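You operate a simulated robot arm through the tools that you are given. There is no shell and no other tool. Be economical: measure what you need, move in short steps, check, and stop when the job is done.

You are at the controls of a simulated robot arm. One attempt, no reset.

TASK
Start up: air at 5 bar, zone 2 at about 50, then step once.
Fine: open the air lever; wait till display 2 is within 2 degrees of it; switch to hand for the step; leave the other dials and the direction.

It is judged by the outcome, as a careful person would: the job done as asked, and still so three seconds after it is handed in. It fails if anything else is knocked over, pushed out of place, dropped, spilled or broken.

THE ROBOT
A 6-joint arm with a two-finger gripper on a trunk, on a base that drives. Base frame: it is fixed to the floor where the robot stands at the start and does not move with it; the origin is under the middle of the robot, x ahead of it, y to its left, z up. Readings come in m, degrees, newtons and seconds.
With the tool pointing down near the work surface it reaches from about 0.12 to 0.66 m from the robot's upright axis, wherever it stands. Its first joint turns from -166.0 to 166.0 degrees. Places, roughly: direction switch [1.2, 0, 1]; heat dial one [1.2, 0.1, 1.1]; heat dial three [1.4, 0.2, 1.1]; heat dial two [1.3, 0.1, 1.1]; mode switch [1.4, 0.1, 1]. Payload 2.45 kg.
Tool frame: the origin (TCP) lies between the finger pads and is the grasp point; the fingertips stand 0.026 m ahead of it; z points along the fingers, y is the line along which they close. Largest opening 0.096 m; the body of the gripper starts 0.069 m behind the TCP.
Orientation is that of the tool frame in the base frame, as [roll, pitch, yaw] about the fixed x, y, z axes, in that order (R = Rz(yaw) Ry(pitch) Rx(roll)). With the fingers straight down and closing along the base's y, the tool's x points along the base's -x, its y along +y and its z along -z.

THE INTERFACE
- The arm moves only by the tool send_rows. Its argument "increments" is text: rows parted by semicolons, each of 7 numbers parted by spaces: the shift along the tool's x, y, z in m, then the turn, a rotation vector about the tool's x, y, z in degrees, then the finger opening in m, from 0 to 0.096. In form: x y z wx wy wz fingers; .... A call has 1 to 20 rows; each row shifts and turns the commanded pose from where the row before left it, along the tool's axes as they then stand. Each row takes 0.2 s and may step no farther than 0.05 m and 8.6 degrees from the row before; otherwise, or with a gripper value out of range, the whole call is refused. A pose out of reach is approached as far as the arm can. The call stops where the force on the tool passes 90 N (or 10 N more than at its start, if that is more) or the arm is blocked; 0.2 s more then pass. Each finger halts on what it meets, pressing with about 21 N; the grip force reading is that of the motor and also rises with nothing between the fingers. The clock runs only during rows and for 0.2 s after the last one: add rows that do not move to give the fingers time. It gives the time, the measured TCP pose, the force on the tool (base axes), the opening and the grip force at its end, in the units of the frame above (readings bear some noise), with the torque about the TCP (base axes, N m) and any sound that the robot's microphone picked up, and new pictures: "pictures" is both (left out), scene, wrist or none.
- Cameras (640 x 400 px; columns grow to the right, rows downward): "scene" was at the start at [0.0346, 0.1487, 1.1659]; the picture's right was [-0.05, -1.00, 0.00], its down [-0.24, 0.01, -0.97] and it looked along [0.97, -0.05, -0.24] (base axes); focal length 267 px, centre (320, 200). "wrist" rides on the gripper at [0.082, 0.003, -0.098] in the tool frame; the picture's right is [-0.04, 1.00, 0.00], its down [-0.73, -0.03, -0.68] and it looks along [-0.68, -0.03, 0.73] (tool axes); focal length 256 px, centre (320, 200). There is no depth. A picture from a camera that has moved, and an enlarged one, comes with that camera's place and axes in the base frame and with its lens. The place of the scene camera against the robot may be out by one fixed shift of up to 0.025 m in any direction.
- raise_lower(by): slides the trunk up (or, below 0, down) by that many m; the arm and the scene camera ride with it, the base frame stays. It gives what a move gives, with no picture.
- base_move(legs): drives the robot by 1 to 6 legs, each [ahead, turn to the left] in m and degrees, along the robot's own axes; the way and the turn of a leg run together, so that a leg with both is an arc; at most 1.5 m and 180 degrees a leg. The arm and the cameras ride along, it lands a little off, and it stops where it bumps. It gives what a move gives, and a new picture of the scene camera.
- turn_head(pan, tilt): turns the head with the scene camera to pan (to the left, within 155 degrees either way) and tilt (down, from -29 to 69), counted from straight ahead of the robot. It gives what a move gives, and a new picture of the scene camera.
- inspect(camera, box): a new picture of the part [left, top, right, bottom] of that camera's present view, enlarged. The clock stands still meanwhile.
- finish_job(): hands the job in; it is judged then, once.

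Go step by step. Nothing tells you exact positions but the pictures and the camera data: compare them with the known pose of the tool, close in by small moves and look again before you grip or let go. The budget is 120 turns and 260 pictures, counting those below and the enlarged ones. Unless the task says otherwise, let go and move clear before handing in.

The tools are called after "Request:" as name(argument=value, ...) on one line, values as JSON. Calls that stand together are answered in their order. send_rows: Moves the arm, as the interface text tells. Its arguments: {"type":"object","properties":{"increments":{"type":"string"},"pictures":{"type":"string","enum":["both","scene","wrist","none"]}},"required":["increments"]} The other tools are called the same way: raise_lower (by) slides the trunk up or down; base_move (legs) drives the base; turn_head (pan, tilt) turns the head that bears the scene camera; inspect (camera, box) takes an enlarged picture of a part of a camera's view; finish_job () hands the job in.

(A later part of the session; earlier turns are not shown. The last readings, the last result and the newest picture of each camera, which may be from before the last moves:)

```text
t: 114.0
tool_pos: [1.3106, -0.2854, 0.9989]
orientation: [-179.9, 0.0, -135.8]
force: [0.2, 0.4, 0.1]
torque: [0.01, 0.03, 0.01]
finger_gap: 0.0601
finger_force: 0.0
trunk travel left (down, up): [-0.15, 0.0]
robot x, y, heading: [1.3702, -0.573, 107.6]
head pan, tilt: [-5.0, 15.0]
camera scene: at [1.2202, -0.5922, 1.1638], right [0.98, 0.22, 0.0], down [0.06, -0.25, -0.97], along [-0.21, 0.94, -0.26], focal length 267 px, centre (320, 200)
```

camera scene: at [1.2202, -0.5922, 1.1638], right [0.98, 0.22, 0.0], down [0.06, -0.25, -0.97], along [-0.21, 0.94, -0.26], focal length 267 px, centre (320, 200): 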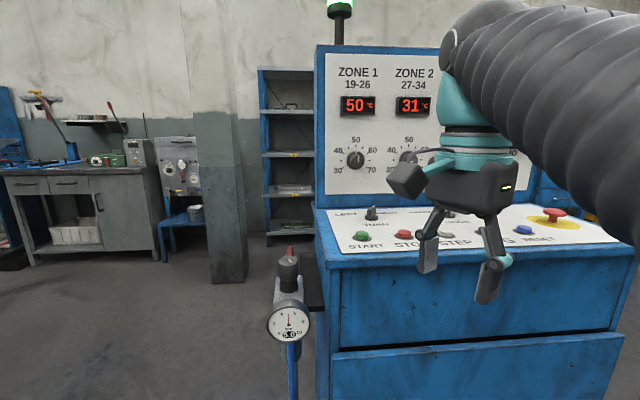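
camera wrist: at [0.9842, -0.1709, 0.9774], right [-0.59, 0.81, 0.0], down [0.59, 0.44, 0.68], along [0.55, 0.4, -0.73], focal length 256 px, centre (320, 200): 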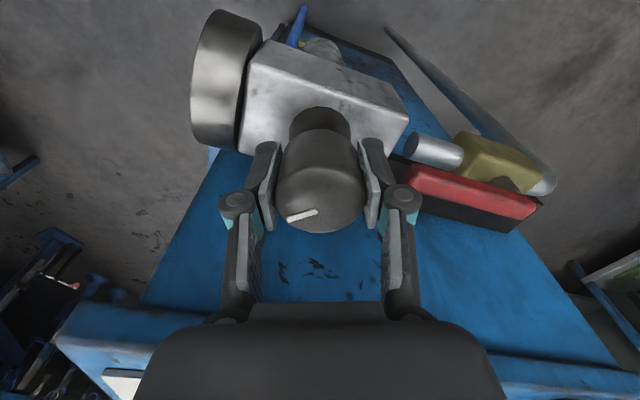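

Positions check out (dial 2 ≈ (1.297,0.143,1.09)), gauge 5.0. I'll turn the hand toward horizontal, with the closing axis vertical, while easing forward and up.

Request:
send_rows(increments="0 0 0 0 0 8.5 0.07;0 0 0 0 0 8.5 0.07;0 0 0 0 0 8.5 0.07;-0.011 0.01 -0.01 -8.2 0 0 0.07;-0.011 0.0113 -0.0085 -8.2 0 0 0.07;-0.011 0.0124 -0.0068 -8.2 0 0 0.07;-0.011 0.0133 -0.0049 -8.2 0 0 0.07;-0.011 0.0138 -0.003 -8.2 0 0 0.07;0 0 0 0 0 0 0.07", pictures="scene")

```text
t: 116.0
tool_pos: [1.3412, -0.2118, 1.0435]
orientation: [139.9, -0.7, -159.8]
force: [0.9, 1.5, -0.8]
torque: [0.03, -0.04, 0.0]
finger_gap: 0.0701
finger_force: 0.1
trunk travel left (down, up): [-0.15, 0.0]
robot x, y, heading: [1.3711, -0.5707, 107.6]
head pan, tilt: [-5.0, 15.0]
camera scene: at [1.211, -0.5948, 1.1641], right [0.95, 0.32, 0.0], down [0.08, -0.24, -0.97], along [-0.31, 0.92, -0.26], focal length 267 px, centre (320, 200)
```

scene: 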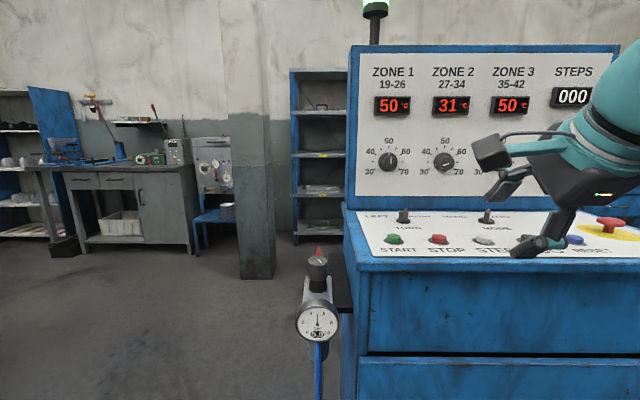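

Going further: raise first, then rotate to horizontal while advancing to a pre-grasp point 8 cm in front of dial 2.

Request:
send_rows(increments="0 0.032 -0.0375 0 0 0 0.07;-0.0115 0.0345 0.0289 -8.2 0 0 0.07;-0.0115 0.03 0.0335 -8.2 0 0 0.07;-0.0115 0.0249 0.0375 -8.2 0 0 0.07;-0.0115 0.0193 0.0407 -8.2 0 0 0.07;-0.0115 0.0133 0.043 -8.2 0 0 0.07;0 0 0 -8.2 0 0 0.07;0 0 0 0 0 0 0.07")

```text
t: 117.8
tool_pos: [1.3283, 0.0116, 1.1015]
orientation: [89.9, 0.0, -161.2]
force: [0.4, 0.5, 0.8]
torque: [0.01, 0.02, -0.03]
finger_gap: 0.0698
finger_force: 0.1
trunk travel left (down, up): [-0.15, 0.0]
robot x, y, heading: [1.3708, -0.5765, 107.5]
head pan, tilt: [-5.0, 15.0]
camera scene: at [1.2202, -0.5922, 1.1639], right [0.98, 0.22, 0.0], down [0.06, -0.25, -0.97], along [-0.21, 0.94, -0.26], focal length 267 px, centre (320, 200)
camera wrist: at [1.2829, -0.1076, 1.1047], right [0.04, 0.01, 1.0], down [0.91, -0.41, -0.03], along [0.41, 0.91, -0.03], focal length 256 px, centre (320, 200)
```

scene: 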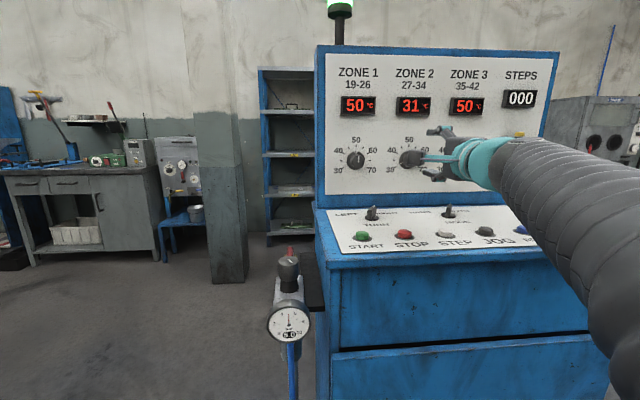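
wrist: 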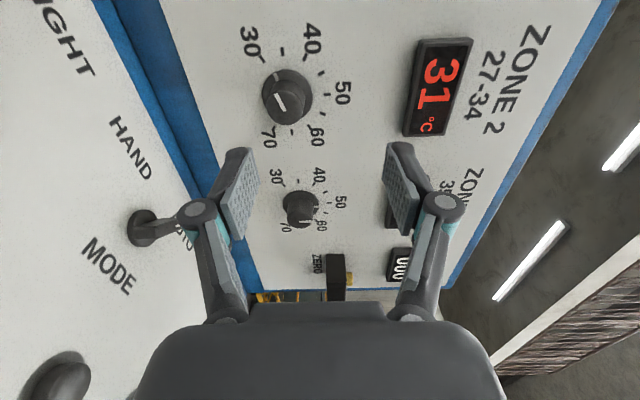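

The hand is level, facing dial 2. I'll shift 7 mm right, 23 mm down, advance 6 cm and look again.

Request:
send_rows(increments="-0.007 -0.023 0.0 0 0 0 0.07;0 0 0.03 0 0 0 0.07;0 0 0.03 0 0 0 0.07;0 0 0 0 0 0 0.07")

```text
t: 118.8
tool_pos: [1.3159, 0.0694, 1.0775]
orientation: [89.9, 0.1, -161.3]
force: [-0.5, -0.6, -1.1]
torque: [0.03, 0.01, -0.06]
finger_gap: 0.07
finger_force: 0.1
trunk travel left (down, up): [-0.15, 0.0]
robot x, y, heading: [1.3701, -0.5753, 107.6]
head pan, tilt: [-5.0, 15.0]
camera scene: at [1.2202, -0.5923, 1.1639], right [0.98, 0.22, 0.0], down [0.06, -0.25, -0.97], along [-0.21, 0.94, -0.26], focal length 267 px, centre (320, 200)
camera wrist: at [1.2705, -0.0489, 1.0819], right [0.04, 0.01, 1.0], down [0.91, -0.41, -0.03], along [0.41, 0.91, -0.03], focal length 256 px, centre (320, 200)
```

scene: 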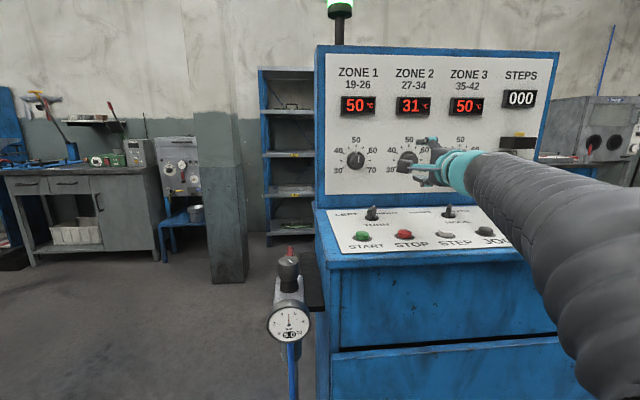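
wrist: 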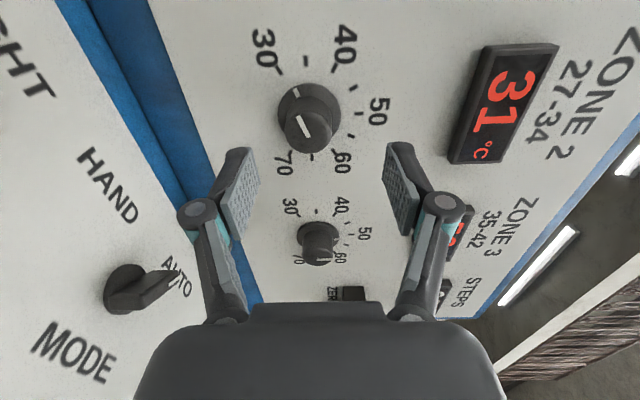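

Cap face at ≈(1.2965,0.129,1.0745), diameter ≈44 mm. I'll advance 56 mm, grip and turn clockwise 48° as a first part.

Request:
send_rows(increments="0 -0.003 0.028 0 0 0 0.07;0 0 0.028 0 0 0 0.07;0 0 0 0 0 0 0.03;0 0 0 0 0 0 0.03;0 0 0 0 0 0 0.03", pictures="wrist")

```text
t: 120.0
tool_pos: [1.2983, 0.1243, 1.073]
orientation: [90.0, -0.1, -161.2]
force: [-0.9, -1.5, -13.9]
torque: [-0.32, -0.13, -0.17]
finger_gap: 0.0388
finger_force: 6.8
trunk travel left (down, up): [-0.15, 0.0]
robot x, y, heading: [1.3728, -0.5774, 107.9]
head pan, tilt: [-5.0, 15.0]
camera wrist: at [1.253, 0.0054, 1.0774], right [0.04, 0.01, 1.0], down [0.91, -0.41, -0.03], along [0.41, 0.91, -0.03], focal length 256 px, centre (320, 200)
```

wrist: 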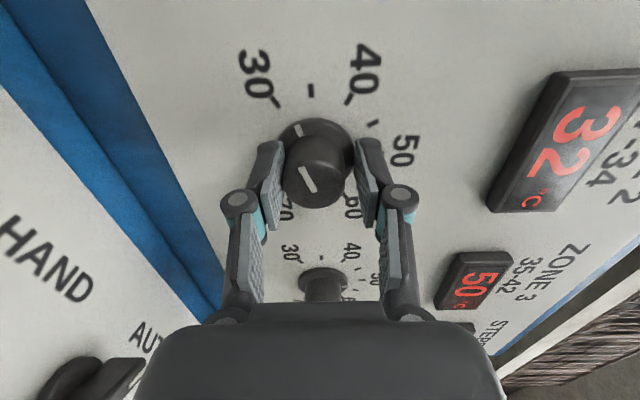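

Request:
send_rows(increments="0 -0.002 0 0 0 0 0.03;0 0 0 0 0 0 0.03;0 0 0 0 0 8 0.03;0 0 0 0 0 8 0.03;0 0 0 0 0 8 0.03;0 0 0 0 0 8 0.03;0 0 0 0 0 0 0.03", pictures="wrist")

```text
t: 121.6
tool_pos: [1.2976, 0.1229, 1.0736]
orientation: [90.0, -32.0, -161.1]
force: [-3.8, 1.8, -5.6]
torque: [-0.09, 0.01, 0.04]
finger_gap: 0.0338
finger_force: 2.8
trunk travel left (down, up): [-0.15, 0.0]
robot x, y, heading: [1.3673, -0.5752, 107.8]
head pan, tilt: [-5.0, 15.0]
camera wrist: at [1.2655, 0.0087, 1.12], right [0.53, 0.18, 0.83], down [0.79, -0.45, -0.42], along [0.29, 0.88, -0.38], focal length 256 px, centre (320, 200)
```

wrist: 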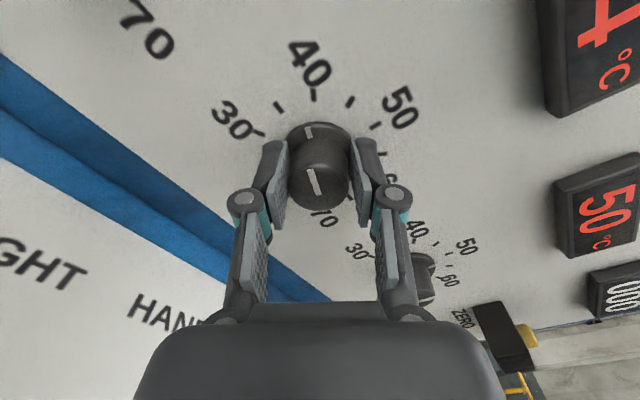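

The knob turns with the hand (~38 now). I'll turn a further 64° and read the pointer.

Request:
send_rows(increments="0 0 0 0 0 8 0.03;0 0 0 0 0 8 0.03;0 0 0 0 0 8 0.03;0 0 0 0 0 8 0.03;0 0 0 0 0 8 0.03;0 0 0 0 0 8 0.03;0 0 0 0 0 8 0.03;0 0 0 0 0 8 0.03;0 0 0 0 0 0 0.03")

```text
t: 123.6
tool_pos: [1.3007, 0.1235, 1.0745]
orientation: [-87.8, -83.7, 16.3]
force: [24.4, 32.3, 29.2]
torque: [0.87, 0.11, -0.51]
finger_gap: 0.0321
finger_force: 44.8
trunk travel left (down, up): [-0.15, 0.0]
robot x, y, heading: [1.3646, -0.5753, 107.3]
head pan, tilt: [-5.0, 15.0]
camera scene: at [1.2225, -0.5908, 1.1645], right [0.98, 0.22, 0.0], down [0.05, -0.25, -0.97], along [-0.21, 0.94, -0.26], focal length 267 px, centre (320, 200)
camera wrist: at [1.3442, 0.0347, 1.1562], right [0.94, 0.32, -0.15], down [0.11, -0.68, -0.73], along [-0.33, 0.67, -0.67], focal length 256 px, centre (320, 200)
```

scene: 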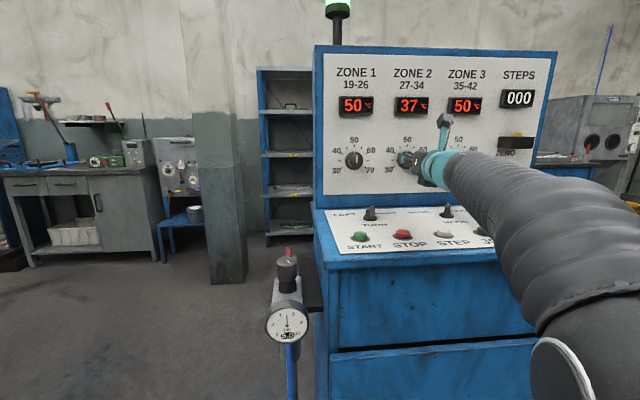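
wrist: 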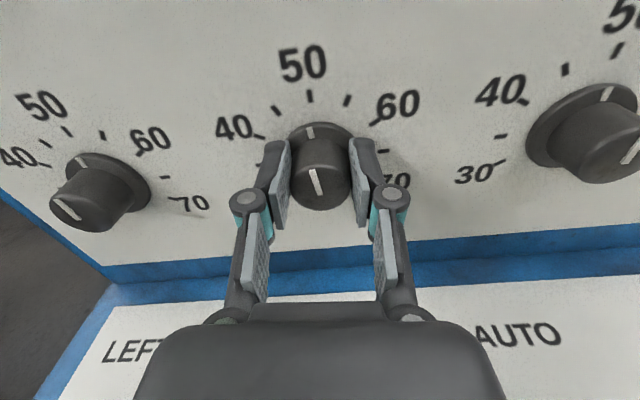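

Request:
inspect(camera="wrist", box=[240, 40, 420, 220])

Request:
inspect(camera="scene", box=[320, 130, 480, 190])

```text
2.22 times, centred on (330, 130) of wrist
camera zoom: at [1.3442, 0.0347, 1.1562], right [0.94, 0.32, -0.15], down [0.11, -0.68, -0.73], along [-0.33, 0.67, -0.67], focal length 569 px, centre (298, 356)
```

zoom: 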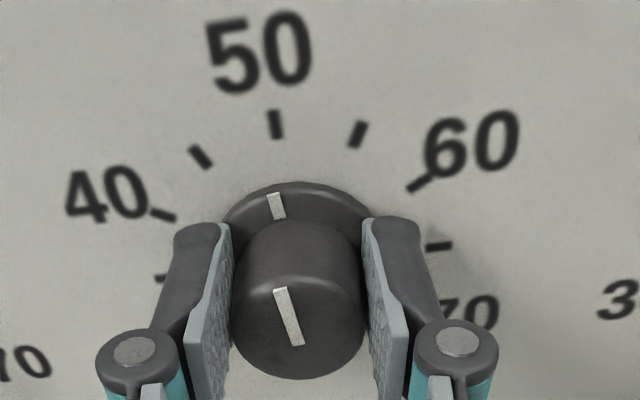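

```text
4.00 times, centred on (400, 160) of scene
camera zoom: at [1.2225, -0.5908, 1.1645], right [0.98, 0.22, 0.0], down [0.05, -0.25, -0.97], along [-0.21, 0.94, -0.26], focal length 1069 px, centre (0, 360)
```

zoom: 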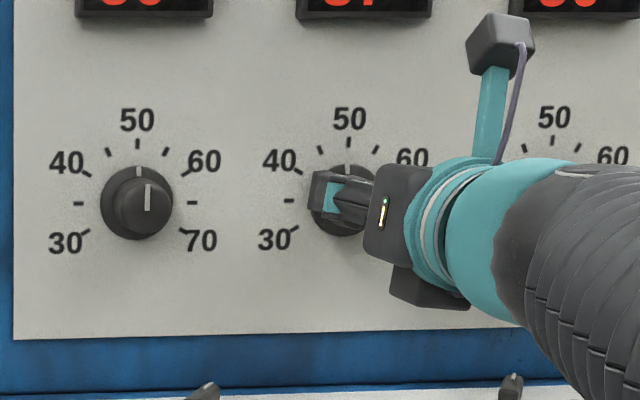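

The pointer is about 11° short of 50 (≈48). I'll turn 11° more, then release and check.

Request:
send_rows(increments="0 0 0 0 0 5.5 0.03;0 0 0 0 0 5.5 0.03;0 0 0 0 0 0 0.03;0 0 0 0 0 0 0.07;0 0 0 0 0 0 0.07;0 0 -0.03 0 0 0 0.07;0 0 -0.03 0 0 0 0.07;0 0 0 0 0 0 0.07", pictures="wrist")

Request:
inspect(camera="scene", box=[320, 60, 560, 190])

Request:
inspect(camera="wrist", box=[200, 40, 420, 200])

```text
t: 125.4
tool_pos: [1.3184, 0.0657, 1.073]
orientation: [-89.6, -73.0, 18.6]
force: [0.3, -0.5, -0.4]
torque: [0.0, 0.04, 0.01]
finger_gap: 0.0702
finger_force: 0.1
trunk travel left (down, up): [-0.15, 0.0]
robot x, y, heading: [1.3724, -0.5756, 107.6]
head pan, tilt: [-5.0, 15.0]
camera wrist: at [1.375, -0.0175, 1.1505], right [0.89, 0.31, -0.33], down [-0.01, -0.72, -0.69], along [-0.45, 0.62, -0.64], focal length 256 px, centre (320, 200)
```

wrist: 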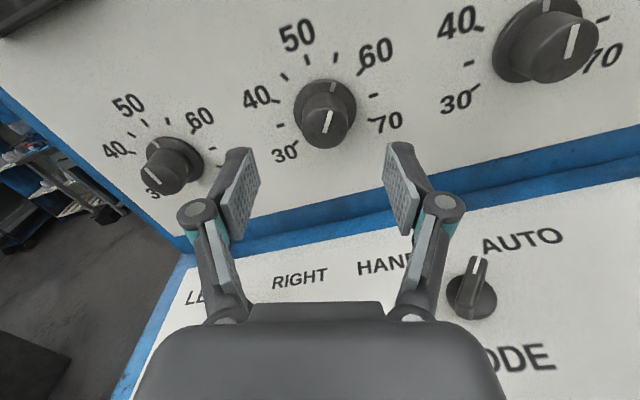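

```text
2.67 times, centred on (440, 125) of scene
camera zoom: at [1.2204, -0.592, 1.1639], right [0.98, 0.22, 0.0], down [0.06, -0.25, -0.97], along [-0.21, 0.94, -0.26], focal length 712 px, centre (0, 400)
```

zoom: 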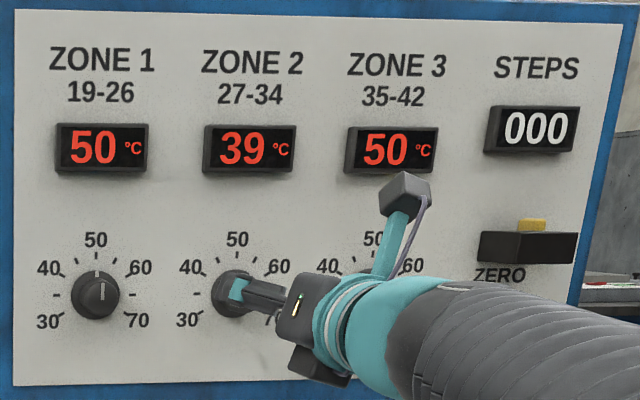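

```text
2.50 times, centred on (310, 120) of wrist
camera zoom: at [1.375, -0.0175, 1.1505], right [0.89, 0.31, -0.33], down [-0.01, -0.72, -0.69], along [-0.45, 0.62, -0.64], focal length 640 px, centre (345, 400)
```

zoom: 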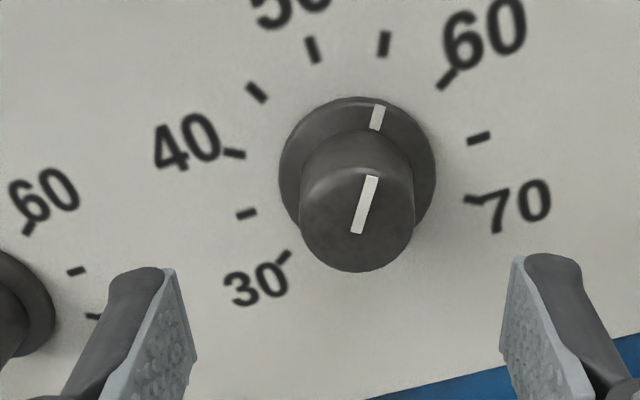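

The pointer is now at ≈56, so it rolled with the release. I'll re-grip better centred, and turn back about 36°.

Request:
send_rows(increments="0 0.002 0.03 0 0 0 0.07;0 0 0.027 0 0 0 0.07;0 0 0 0 0 0 0.05;0 0 0 0 0 0 0.04;0 0 0 0 0 0 0.03;0 0 0 0 0 0 0.03;0 0 0 0 0 0 0.03", pictures="wrist")

Request:
inspect(camera="wrist", box=[240, 40, 420, 220])

```text
t: 127.0
tool_pos: [1.3029, 0.1207, 1.0727]
orientation: [-89.7, -73.0, 18.5]
force: [6.7, 1.6, -1.5]
torque: [0.17, 0.03, -0.44]
finger_gap: 0.0323
finger_force: 44.7
trunk travel left (down, up): [-0.15, 0.0]
robot x, y, heading: [1.3727, -0.574, 107.6]
head pan, tilt: [-5.0, 15.0]
camera wrist: at [1.3597, 0.0371, 1.1501], right [0.89, 0.3, -0.33], down [-0.01, -0.72, -0.69], along [-0.45, 0.62, -0.64], focal length 256 px, centre (320, 200)
```

wrist: 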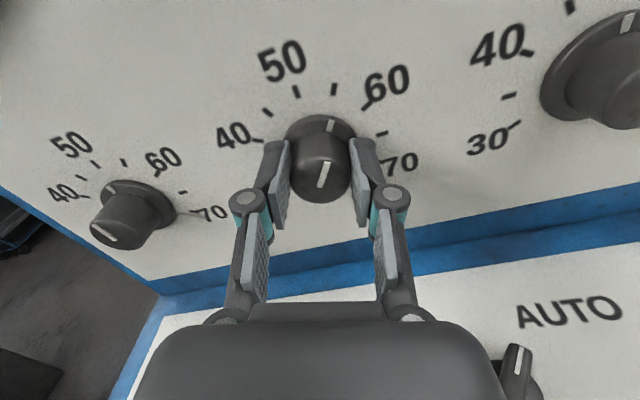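

```text
2.22 times, centred on (330, 130) of wrist
camera zoom: at [1.3597, 0.0371, 1.1501], right [0.89, 0.3, -0.33], down [-0.01, -0.72, -0.69], along [-0.45, 0.62, -0.64], focal length 569 px, centre (298, 356)
```

zoom: 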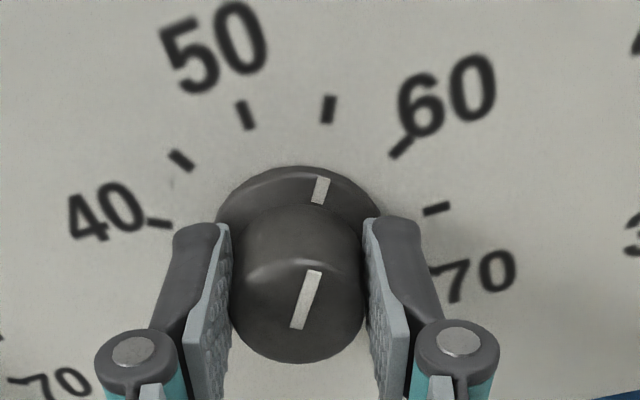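

Request:
send_rows(increments="0 0 0 0 0 -8 0.03;0 0 0 0 0 -8 0.03;0 0 0 0 0 -8 0.03;0 0 0 0 0 -8 0.03;0 0 0 0 0 -6 0.03;0 0 0 0 0 0 0.03;0 0 0 0 0 0 0.03", pictures="none")

Request:
inspect(camera="wrist", box=[240, 40, 420, 220])

```text
t: 128.6
tool_pos: [1.2995, 0.1207, 1.0725]
orientation: [89.8, -68.9, -161.0]
force: [5.9, -13.0, -12.0]
torque: [-0.2, -0.08, -0.04]
finger_gap: 0.0321
finger_force: 45.0
trunk travel left (down, up): [-0.15, 0.0]
robot x, y, heading: [1.3708, -0.5734, 107.7]
head pan, tilt: [-5.0, 15.0]
```

```text
2.22 times, centred on (330, 130) of wrist
camera zoom: at [1.308, 0.0197, 1.1504], right [0.9, 0.31, 0.32], down [0.44, -0.57, -0.7], along [-0.03, 0.77, -0.64], focal length 569 px, centre (298, 356)
```

zoom: 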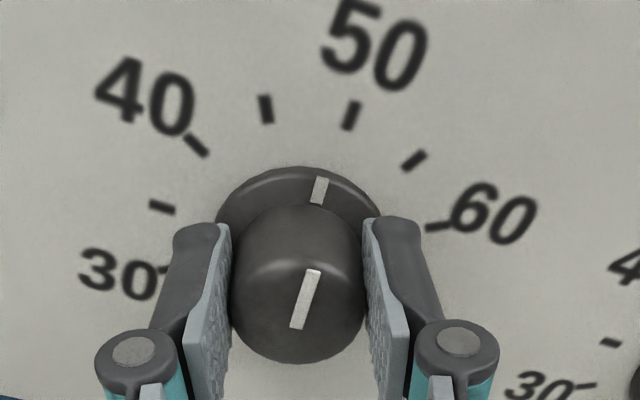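

Pointer is at 50. Releasing gently and backing off.

Request:
send_rows(increments="0 0 0 0 0 0 0.036;0 0 0 0 0 0 0.045;0 0 0 0 0 0 0.06;0 0 0 0 0 0 0.07;0 0 -0.03 0 0 0 0.07;0 0 -0.03 0 0 0 0.07;0 0 0 0 0 0 0.07", pictures="none")

Request:
inspect(camera="wrist", box=[220, 40, 440, 200])

Request:
inspect(camera="scene", box=[320, 60, 560, 190])

```text
t: 130.2
tool_pos: [1.3209, 0.0642, 1.0718]
orientation: [89.9, -69.0, -161.0]
force: [-0.3, 0.1, 0.0]
torque: [0.01, 0.05, 0.02]
finger_gap: 0.0699
finger_force: 0.1
trunk travel left (down, up): [-0.15, 0.0]
robot x, y, heading: [1.3724, -0.575, 107.7]
head pan, tilt: [-5.0, 15.0]
```

```text
2.50 times, centred on (330, 120) of wrist
camera zoom: at [1.328, -0.0371, 1.1503], right [0.9, 0.3, 0.32], down [0.44, -0.57, -0.7], along [-0.03, 0.77, -0.64], focal length 640 px, centre (295, 400)
```

zoom: 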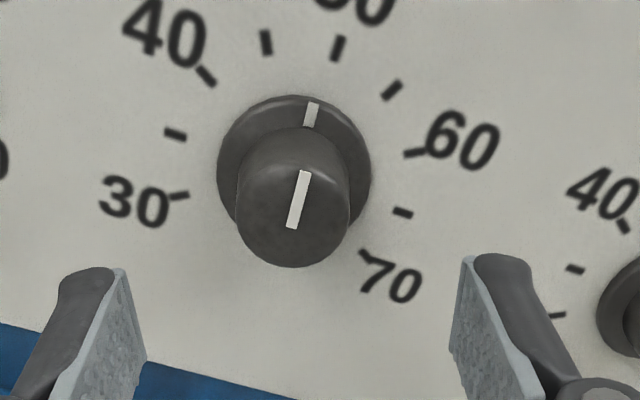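

```text
2.67 times, centred on (440, 125) of scene
camera zoom: at [1.2205, -0.592, 1.1639], right [0.98, 0.22, 0.0], down [0.06, -0.25, -0.97], along [-0.21, 0.94, -0.26], focal length 712 px, centre (0, 400)
```

zoom: 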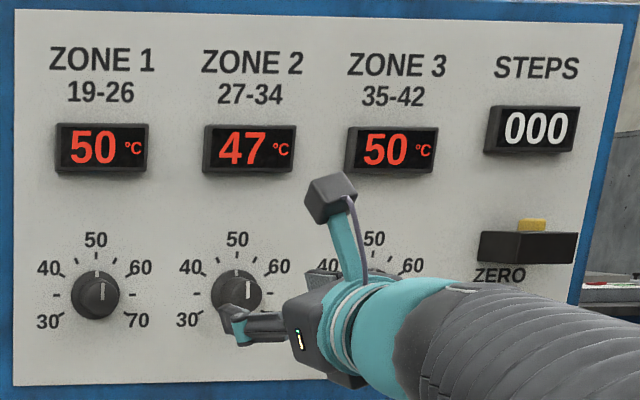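

Dial 2 points to 50 like dial 1 and display 2 reads 47, still climbing. I'll back the hand off and turn it pointing down for the mode switch; the display gets time meanwhile.

Request:
send_rows(increments="0 0 -0.012 0 0 -8.2 0.07;0 0 -0.012 0 0 -8.2 0.07;0 0 -0.012 0 0 -8.2 0.07;0 0 -0.012 0 0 -8.2 0.07;0 0 -0.012 0 0 -8.2 0.07;0 0 -0.012 0 0 -8.2 0.07;0 0 -0.012 0 0 -8.2 0.07;0 0 -0.012 0 0 -8.2 0.07;0 0 -0.012 0 0 -3.4 0.07;0 -0.007 -0.012 8.2 0 0 0.05;0 -0.0086 -0.0109 8.2 0 0 0.05;0 -0.0101 -0.0095 8.2 0 0 0.05;0 -0.0114 -0.008 8.2 0 0 0.05;0 -0.0124 -0.0063 8.2 0 0 0.05;0 -0.0132 -0.0045 8.2 0 0 0.05;0 -0.0137 -0.0025 8.2 0 0 0.05;0 -0.0139 -0.0006 8.2 0 0 0.05;0 -0.0138 0.0014 8.2 0 0 0.05;0 -0.0135 0.0034 8.2 0 0 0.05;0 -0.0129 0.0052 8 0 0 0.05")

```text
t: 134.4
tool_pos: [1.3975, -0.1644, 0.9959]
orientation: [180.0, 0.0, -161.2]
force: [0.0, -0.6, 0.2]
torque: [0.05, 0.0, 0.0]
finger_gap: 0.0499
finger_force: 0.1
trunk travel left (down, up): [-0.15, 0.0]
robot x, y, heading: [1.3713, -0.5736, 107.6]
head pan, tilt: [-5.0, 15.0]
camera scene: at [1.2205, -0.5923, 1.1639], right [0.98, 0.22, 0.0], down [0.06, -0.25, -0.97], along [-0.21, 0.94, -0.26], focal length 267 px, centre (320, 200)
camera wrist: at [1.3192, -0.1862, 1.0943], right [-0.28, 0.96, 0.0], down [0.7, 0.21, 0.68], along [0.65, 0.19, -0.73], focal length 256 px, centre (320, 200)
```

scene: 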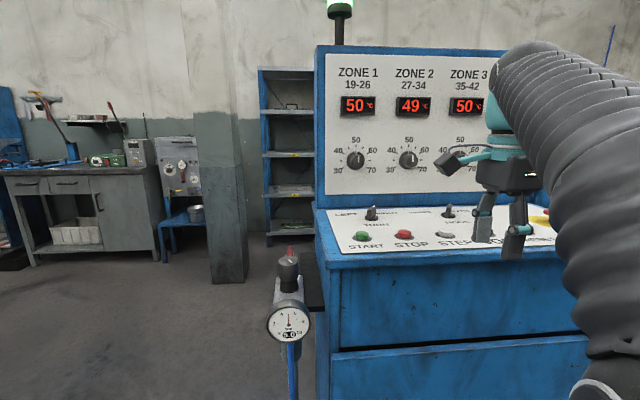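
wrist: 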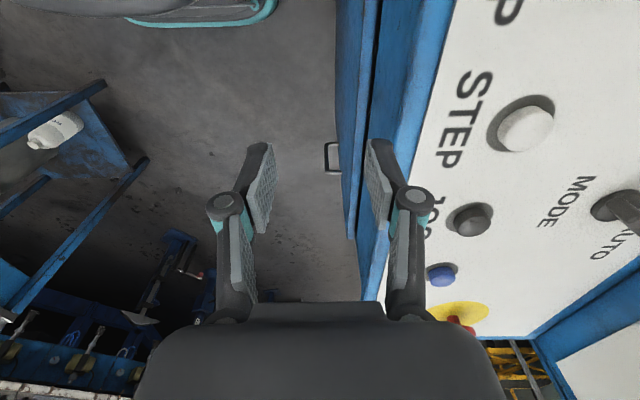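

Display 2 reads 49. I'll pull the hand back, then drive the base 11 cm closer.

Request:
send_rows(increments="0 -0.045 -0.01 0 0 0 0.05;0 -0.045 -0.01 0 0 0 0.05", pictures="none")

Request:
base_move(legs=[[0.11, 0]])

Request:
turn_head(pan=-10, tilt=25)

```text
t: 135.0
tool_pos: [1.4269, -0.2479, 1.01]
orientation: [179.7, 0.1, -161.2]
force: [1.2, 1.4, -1.0]
torque: [-0.09, 0.05, -0.01]
finger_gap: 0.0501
finger_force: 0.0
out of reach, approached as far as the arm can: row 2
trunk travel left (down, up): [-0.15, 0.0]
robot x, y, heading: [1.3717, -0.5773, 107.6]
head pan, tilt: [-5.0, 15.0]
```

```text
t: 136.2
tool_pos: [1.3934, -0.1445, 1.0092]
orientation: [179.7, 0.1, -161.0]
force: [0.6, 0.7, -0.1]
torque: [-0.01, 0.0, -0.02]
finger_gap: 0.0499
finger_force: 0.0
trunk travel left (down, up): [-0.15, 0.0]
robot x, y, heading: [1.337, -0.4702, 107.2]
head pan, tilt: [-5.0, 15.0]
camera scene: at [1.1863, -0.4873, 1.1639], right [0.98, 0.22, 0.0], down [0.06, -0.25, -0.97], along [-0.21, 0.94, -0.26], focal length 267 px, centre (320, 200)
```

scene: 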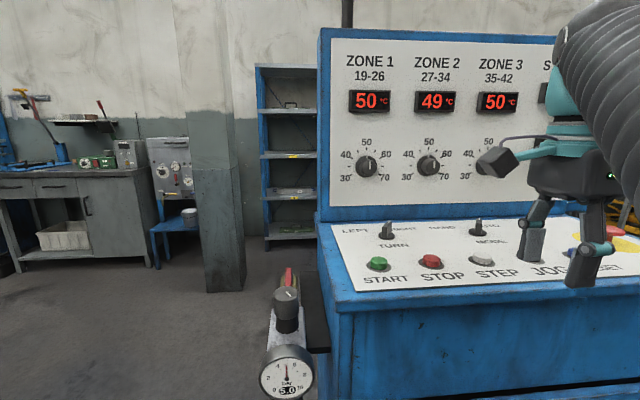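

```text
t: 136.9
tool_pos: [1.3934, -0.144, 1.0096]
orientation: [179.7, 0.1, -161.1]
force: [-0.2, 0.8, 0.3]
torque: [0.04, -0.02, 0.0]
finger_gap: 0.0501
finger_force: 0.0
trunk travel left (down, up): [-0.15, 0.0]
robot x, y, heading: [1.3355, -0.4706, 107.3]
head pan, tilt: [-10.0, 25.0]
camera scene: at [1.1945, -0.4871, 1.1477], right [0.99, 0.13, 0.0], down [0.05, -0.42, -0.91], along [-0.12, 0.9, -0.42], focal length 267 px, centre (320, 200)
```

scene: 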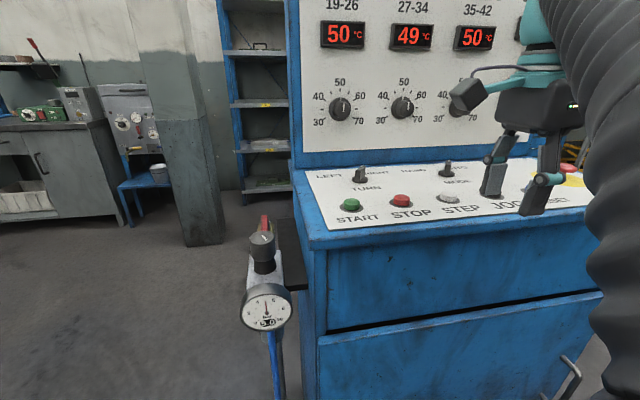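

Request:
inspect(camera="scene", box=[310, 140, 500, 240])

```text
3.37 times, centred on (405, 190) of scene
camera zoom: at [1.1945, -0.4871, 1.1477], right [0.99, 0.13, 0.0], down [0.05, -0.42, -0.91], along [-0.12, 0.9, -0.42], focal length 900 px, centre (34, 234)
```

zoom: 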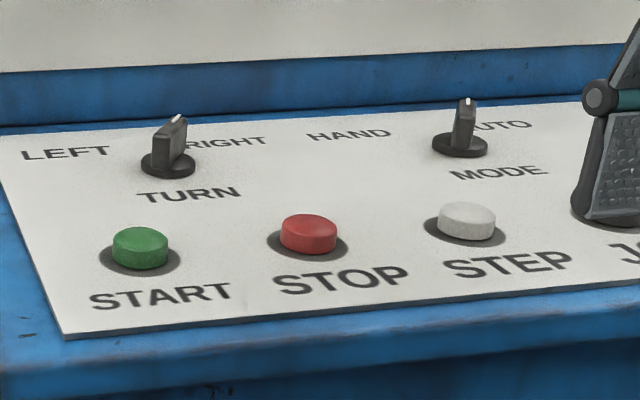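

The bar points to AUTO (right-back); HAND is left-back. Since straight-down reach is limited in height there, I'll tilt the hand 45° forward over the switch, with the camera rolled on top.

Request:
send_rows(increments="-0.0117 0.028 -0.0033 -7.5 0 0 0.05;-0.0117 0.0282 0.0004 -7.5 0 0 0.05;-0.0117 0.0279 0.004 -7.5 0 0 0.05;-0.0117 0.0272 0.0057 -7.5 0 0 0.05;-0.0117 0.0258 0.0081 -7.5 0 0 0.05;-0.0117 0.0242 0.0114 -7.5 0 0 0.05;0 0 0 0 0 8.2 0.05;0 0 0 0 0 8.2 0.05;0 0 0 0 0 8.2 0.05;0 0 0 0 0 8.2 0.05;0 0 0 0 0 8.2 0.05;0 0 0 0 0 8.2 0.05;0 0 0 0 0 8.2 0.05;0 0 0 0 0 8.2 0.05;0 0 0 0 0 8.2 0.05;0 0 0 0 0 8.2 0.05;0 0 0 0 0 8 0.05")

```text
t: 140.5
tool_pos: [1.4056, 0.0337, 1.0377]
orientation: [180.0, -45.3, 108.8]
force: [0.6, -0.1, 0.2]
torque: [0.01, 0.0, 0.0]
finger_gap: 0.0502
finger_force: 0.1
trunk travel left (down, up): [-0.15, 0.0]
robot x, y, heading: [1.3357, -0.4725, 107.6]
head pan, tilt: [-10.0, 25.0]
camera scene: at [1.1946, -0.4871, 1.1476], right [0.99, 0.13, 0.0], down [0.05, -0.42, -0.91], along [-0.12, 0.9, -0.42], focal length 267 px, centre (320, 200)
camera wrist: at [1.4138, 0.024, 1.1647], right [0.96, 0.29, -0.03], down [0.29, -0.95, -0.04], along [-0.04, 0.03, -1.0], focal length 256 px, centre (320, 200)
```

scene: 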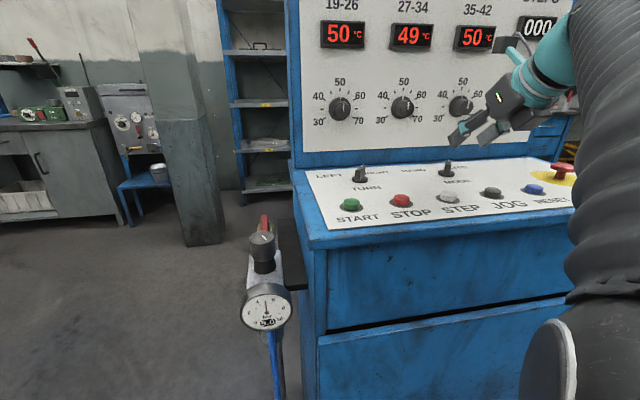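
wrist: 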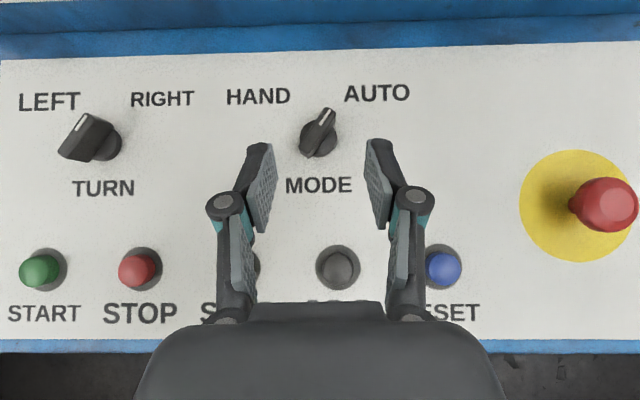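

Great top view: the mode bar is at ≈(1.390,0.079), pointing about 25° right to AUTO. I'll yaw the hand to match and come down astride the bar.

Request:
send_rows(increments="0 0 0 -5.68 0 5.62 0.05;0 0 0 -5.68 0 5.62 0.05;0 0 0 -5.68 0 5.62 0.05;-0.0047 -0.0099 0.0 0 0 0 0.05;-0.0047 -0.0099 0.015 0 0 0 0.05;0 0 0.015 0 0 0 0.05;0 0 0.013 0 0 0 0.05;0 0 0 0 0 0 0.05", pictures="both")

```text
t: 142.3
tool_pos: [1.3968, 0.0597, 1.0003]
orientation: [179.9, -45.5, 85.3]
force: [-0.1, 0.1, -0.2]
torque: [0.02, 0.03, 0.0]
finger_gap: 0.0497
finger_force: 0.1
out of reach, approached as far as the arm can: row 5
trunk travel left (down, up): [-0.15, 0.0]
robot x, y, heading: [1.3386, -0.4706, 107.4]
head pan, tilt: [-10.0, 25.0]
camera scene: at [1.1946, -0.4871, 1.1476], right [0.99, 0.13, 0.0], down [0.05, -0.42, -0.91], along [-0.12, 0.9, -0.42], focal length 267 px, centre (320, 200)
camera wrist: at [1.3983, 0.0469, 1.1272], right [0.99, -0.11, -0.03], down [-0.11, -0.99, -0.04], along [-0.02, 0.05, -1.0], focal length 256 px, centre (320, 200)
```

scene: 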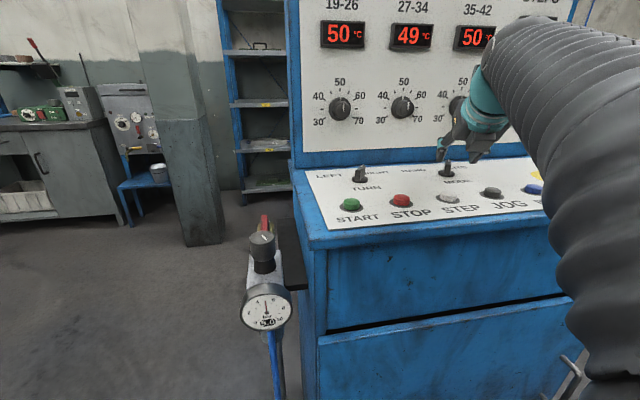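
wrist: 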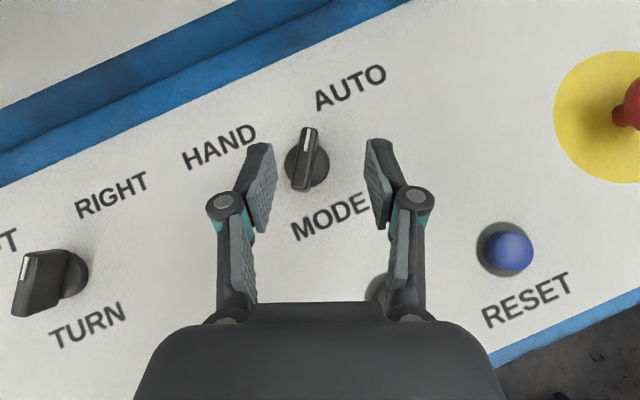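

Well aligned; a 9 mm shift left and 15 mm forward puts the fingers astride the bar.

Request:
send_rows(increments="0 -0.0087 0 0 0 0 0.05;0 0 0.0075 0 0 0 0.05;0 0 0.0075 0 0 0 0.05;0 0 0 0 0 0 0.05", pictures="wrist")

```text
t: 143.3
tool_pos: [1.3969, 0.0695, 0.9886]
orientation: [179.9, -45.3, 85.1]
force: [0.0, -0.4, 0.3]
torque: [0.03, 0.0, -0.01]
finger_gap: 0.0503
finger_force: 0.0
out of reach, approached as far as the arm can: row 1
trunk travel left (down, up): [-0.15, 0.0]
robot x, y, heading: [1.3404, -0.4698, 107.2]
head pan, tilt: [-10.0, 25.0]
camera wrist: at [1.3998, 0.0575, 1.1164], right [0.99, -0.11, -0.03], down [-0.11, -0.99, -0.04], along [-0.02, 0.05, -1.0], focal length 256 px, centre (320, 200)
```

wrist: 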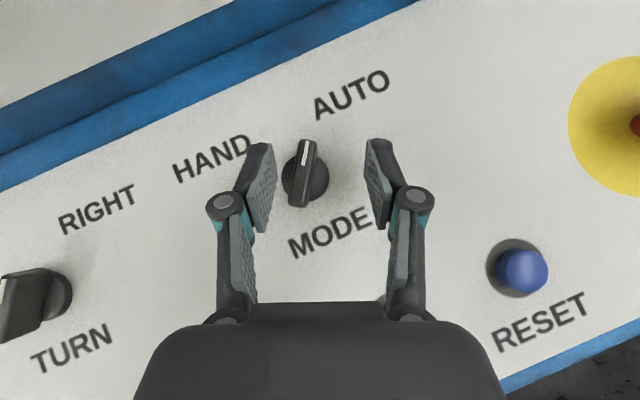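

The sideways shift is limited, but the bar is between the fingers. I'll narrow the jaws around it and rotate the hand counter-clockwise toward HAND.

Request:
send_rows(increments="0 0 0 0 0 0 0.03;0 0 0 0 0 0 0.03;0 0 0 5.68 0 -5.62 0.03;0 0 0 5.68 0 -5.62 0.03;0 0 0 5.68 0 -5.62 0.03;0 0 0 5.68 0 -5.62 0.03;0 0 0 0 0 0 0.03", pictures="wrist")

```text
t: 144.9
tool_pos: [1.3962, 0.0688, 0.9884]
orientation: [179.8, -45.3, 117.1]
force: [-0.8, 0.3, 1.4]
torque: [0.02, 0.01, 0.0]
finger_gap: 0.0304
finger_force: 0.3
trunk travel left (down, up): [-0.15, 0.0]
robot x, y, heading: [1.339, -0.4685, 107.4]
head pan, tilt: [-10.0, 25.0]
camera wrist: at [1.4051, 0.0604, 1.1168], right [0.9, 0.43, -0.03], down [0.43, -0.9, -0.04], along [-0.04, 0.03, -1.0], focal length 256 px, centre (320, 200)
```

wrist: 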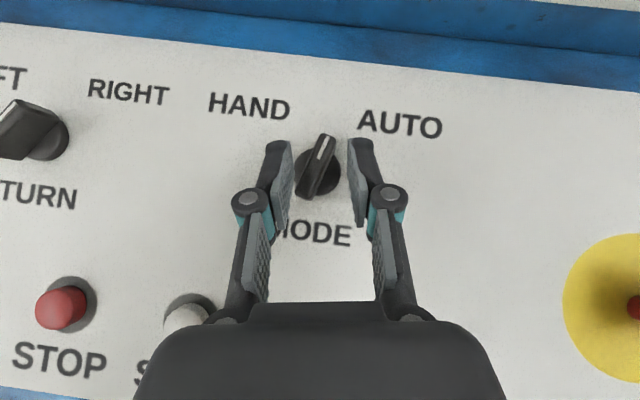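

The bar is now centred between the jaws. I'll close on it (aligning it) and continue turning counter-clockwise.

Request:
send_rows(increments="0 0 0 0 0 0 0.0;0 0 0 0 0 0 0.0;0 0 0 5.68 0 -5.62 0.0;0 0 0 5.68 0 -5.62 0.0;0 0 0 0 0 0 0.0", pictures="wrist")

```text
t: 146.1
tool_pos: [1.3972, 0.0697, 0.9895]
orientation: [179.8, -45.4, 133.1]
force: [0.1, 6.3, 10.6]
torque: [-0.33, -0.58, 0.0]
finger_gap: 0.0108
finger_force: 38.2
trunk travel left (down, up): [-0.15, 0.0]
robot x, y, heading: [1.3331, -0.4677, 107.2]
head pan, tilt: [-10.0, 25.0]
camera wrist: at [1.4082, 0.0633, 1.1173], right [0.75, 0.66, -0.02], down [0.66, -0.75, -0.04], along [-0.05, 0.02, -1.0], focal length 256 px, centre (320, 200)
```

wrist: 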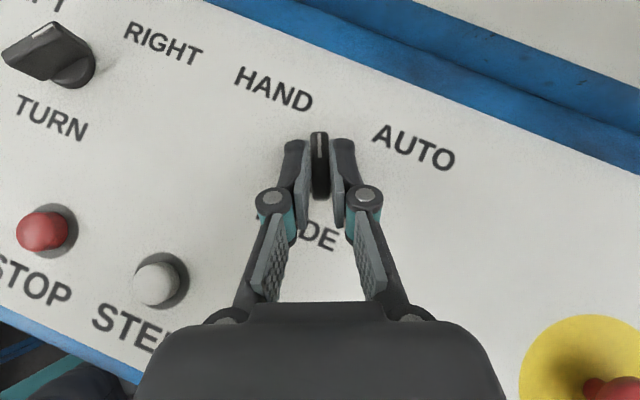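

Request:
send_rows(increments="0 0 0 5.0 0 -5.0 0.0;0 0 0 3 0 -3 0.0;0 0 0 0 0 0 0.0", pictures="wrist")

```text
t: 146.9
tool_pos: [1.3989, 0.0729, 0.9898]
orientation: [179.5, -45.4, 144.3]
force: [21.9, 32.5, 26.7]
torque: [0.6, -0.24, -0.72]
finger_gap: 0.0107
finger_force: 38.6
trunk travel left (down, up): [-0.15, 0.0]
robot x, y, heading: [1.3401, -0.4681, 107.0]
head pan, tilt: [-10.0, 25.0]
camera wrist: at [1.4111, 0.0669, 1.1173], right [0.61, 0.79, -0.02], down [0.79, -0.61, -0.04], along [-0.05, 0.01, -1.0], focal length 256 px, centre (320, 200)
```

wrist: 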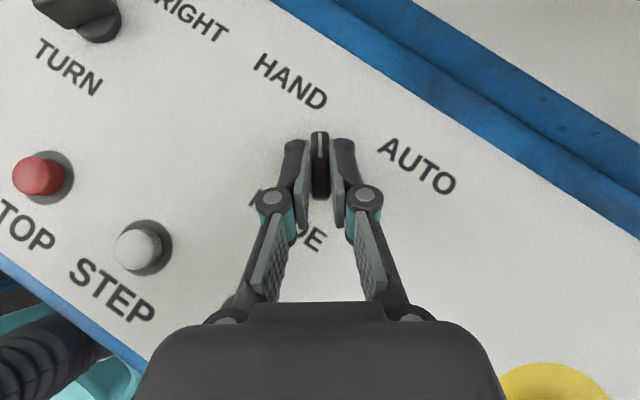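

Resistance is felt; the bar is ~35° left, towards HAND. Releasing and backing off to verify.

Request:
send_rows(increments="0 0 0 0 0 0 0.02;0 0 0 0 0 0 0.04;0 0 0 0 0 0 0.05;0 0 -0.03 0 0 0 0.05;0 0 -0.03 0 0 0 0.05;0 0 0 0 0 0 0.05")

```text
t: 148.3
tool_pos: [1.4322, 0.0451, 1.0323]
orientation: [-180.0, -45.2, 144.3]
force: [-0.5, -0.1, 0.1]
torque: [0.04, 0.0, 0.0]
finger_gap: 0.0501
finger_force: 0.0
trunk travel left (down, up): [-0.15, 0.0]
robot x, y, heading: [1.3403, -0.469, 107.5]
head pan, tilt: [-10.0, 25.0]
camera scene: at [1.1947, -0.487, 1.1477], right [0.99, 0.13, 0.0], down [0.05, -0.42, -0.91], along [-0.12, 0.9, -0.42], focal length 267 px, centre (320, 200)
camera wrist: at [1.4437, 0.0411, 1.1594], right [0.61, 0.79, -0.03], down [0.79, -0.61, -0.04], along [-0.05, 0.0, -1.0], focal length 256 px, centre (320, 200)
```

scene: 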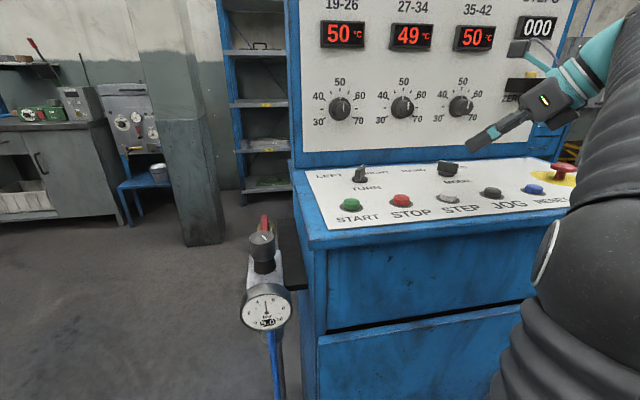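
wrist: 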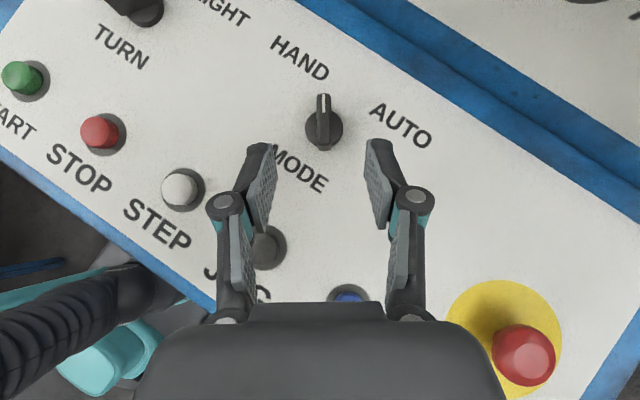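

The mode bar now points to HAND, display 2 is 49, and the counter is 000. Next I bring the closed fingers, pointing down, above the STEP button.

Request:
send_rows(increments="0 0 0 -5.68 0 5.62 0.05;0 0 0 -5.68 0 5.62 0.03;0 0 0 -5.68 0 5.62 0.0;0 0 0 -5.68 0 5.62 0.0;0 0 0 -2.3 0 2.3 0.0;-0.0104 -0.0162 -0.004 0 -7.5 0 0;-0.0108 -0.0162 -0.0026 0 -7.5 0 0;-0.0111 -0.0162 -0.0012 0 -7.5 0 0;-0.0111 -0.0162 0.0003 0 -7.5 0 0;-0.0111 -0.0162 0.0017 0 -7.5 0 0;-0.0107 -0.0162 0.0032 0 -7.5 0 0;0 0 0 0 0 0 0")

```text
t: 150.9
tool_pos: [1.3596, -0.045, 1.0036]
orientation: [179.7, -0.3, 108.9]
force: [-0.2, -0.5, -0.3]
torque: [0.03, 0.01, -0.01]
finger_gap: 0.0
finger_force: 21.2
trunk travel left (down, up): [-0.15, 0.0]
robot x, y, heading: [1.3396, -0.4695, 107.6]
head pan, tilt: [-10.0, 25.0]
camera scene: at [1.1946, -0.4871, 1.1477], right [0.99, 0.13, 0.0], down [0.05, -0.42, -0.91], along [-0.12, 0.9, -0.42], focal length 267 px, centre (320, 200)
camera wrist: at [1.336, 0.0328, 1.103], right [0.96, 0.29, 0.0], down [0.21, -0.71, 0.68], along [0.2, -0.65, -0.74], focal length 256 px, centre (320, 200)
```

scene: 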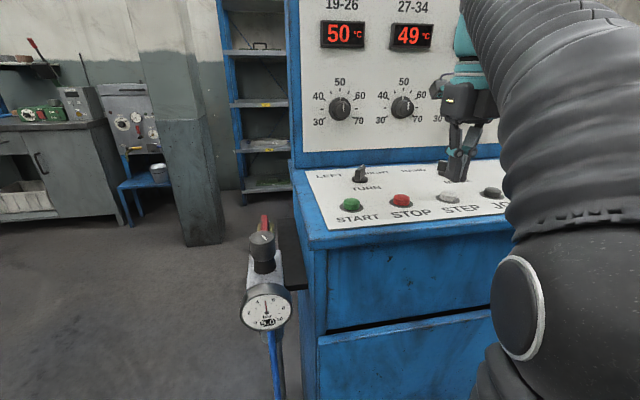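
wrist: 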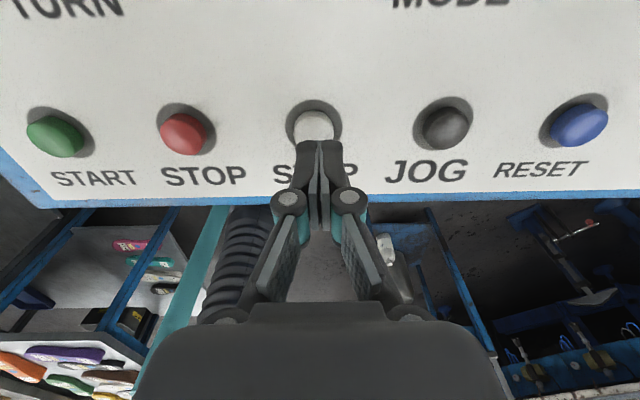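

STEP sits ≈8 mm forward and 3 mm left of the fingertip. I'll correct that and descend gently to near contact first.

Request:
send_rows(increments="0.008 -0.003 0 0 0 0 0;0 0 0.011 0 0 0 0;0 0 0 0 0 0 0", pictures="wrist")

Request:
inspect(camera="scene", box=[380, 120, 520, 220])

```text
t: 151.7
tool_pos: [1.3538, -0.0379, 0.9913]
orientation: [179.7, -0.4, 108.9]
force: [1.1, 0.1, 0.8]
torque: [-0.02, -0.03, 0.0]
finger_gap: 0.0001
finger_force: 21.2
trunk travel left (down, up): [-0.15, 0.0]
robot x, y, heading: [1.3385, -0.4715, 107.5]
head pan, tilt: [-10.0, 25.0]
camera wrist: at [1.3302, 0.04, 1.0921], right [0.96, 0.29, 0.0], down [0.21, -0.71, 0.68], along [0.2, -0.65, -0.74], focal length 256 px, centre (320, 200)
```

wrist: 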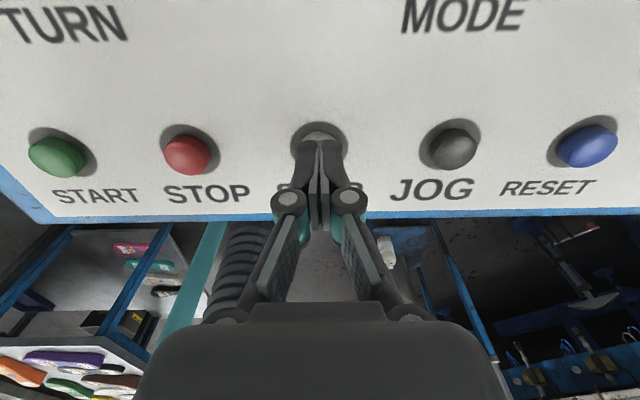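

```text
4.00 times, centred on (450, 170) of scene
camera zoom: at [1.1946, -0.4871, 1.1476], right [0.99, 0.13, 0.0], down [0.05, -0.42, -0.91], along [-0.12, 0.9, -0.42], focal length 1069 px, centre (-200, 320)
```

zoom: 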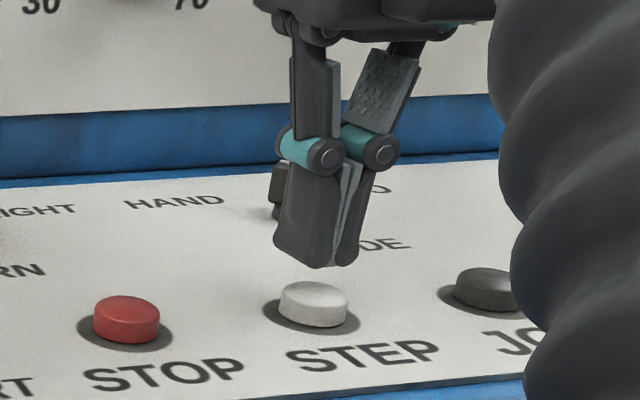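

The fingertip is about a centimetre above STEP, essentially centred. Pressing once now and lifting.

Request:
send_rows(increments="-0.003 0 0.008 0 0 0 0;0 0 0.003 0 0 0 0;0 0 0.003 0 0 0 0;0 0 0 0 0 0 0", pictures="none")

Request:
inspect(camera="scene", box=[380, 120, 520, 220])

```text
t: 152.7
tool_pos: [1.355, -0.0399, 0.9786]
orientation: [179.9, -0.3, 109.0]
force: [-0.5, 0.3, 1.0]
torque: [0.01, 0.02, -0.04]
finger_gap: 0.0059
finger_force: 28.6
trunk travel left (down, up): [-0.15, 0.0]
robot x, y, heading: [1.3403, -0.4723, 107.5]
head pan, tilt: [-10.0, 25.0]
```

```text
4.00 times, centred on (450, 170) of scene
camera zoom: at [1.1945, -0.4871, 1.1477], right [0.99, 0.13, 0.0], down [0.05, -0.42, -0.91], along [-0.12, 0.9, -0.42], focal length 1069 px, centre (-200, 320)
```

zoom: 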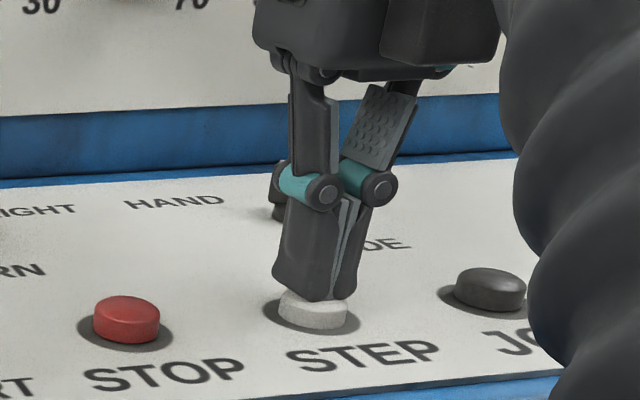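

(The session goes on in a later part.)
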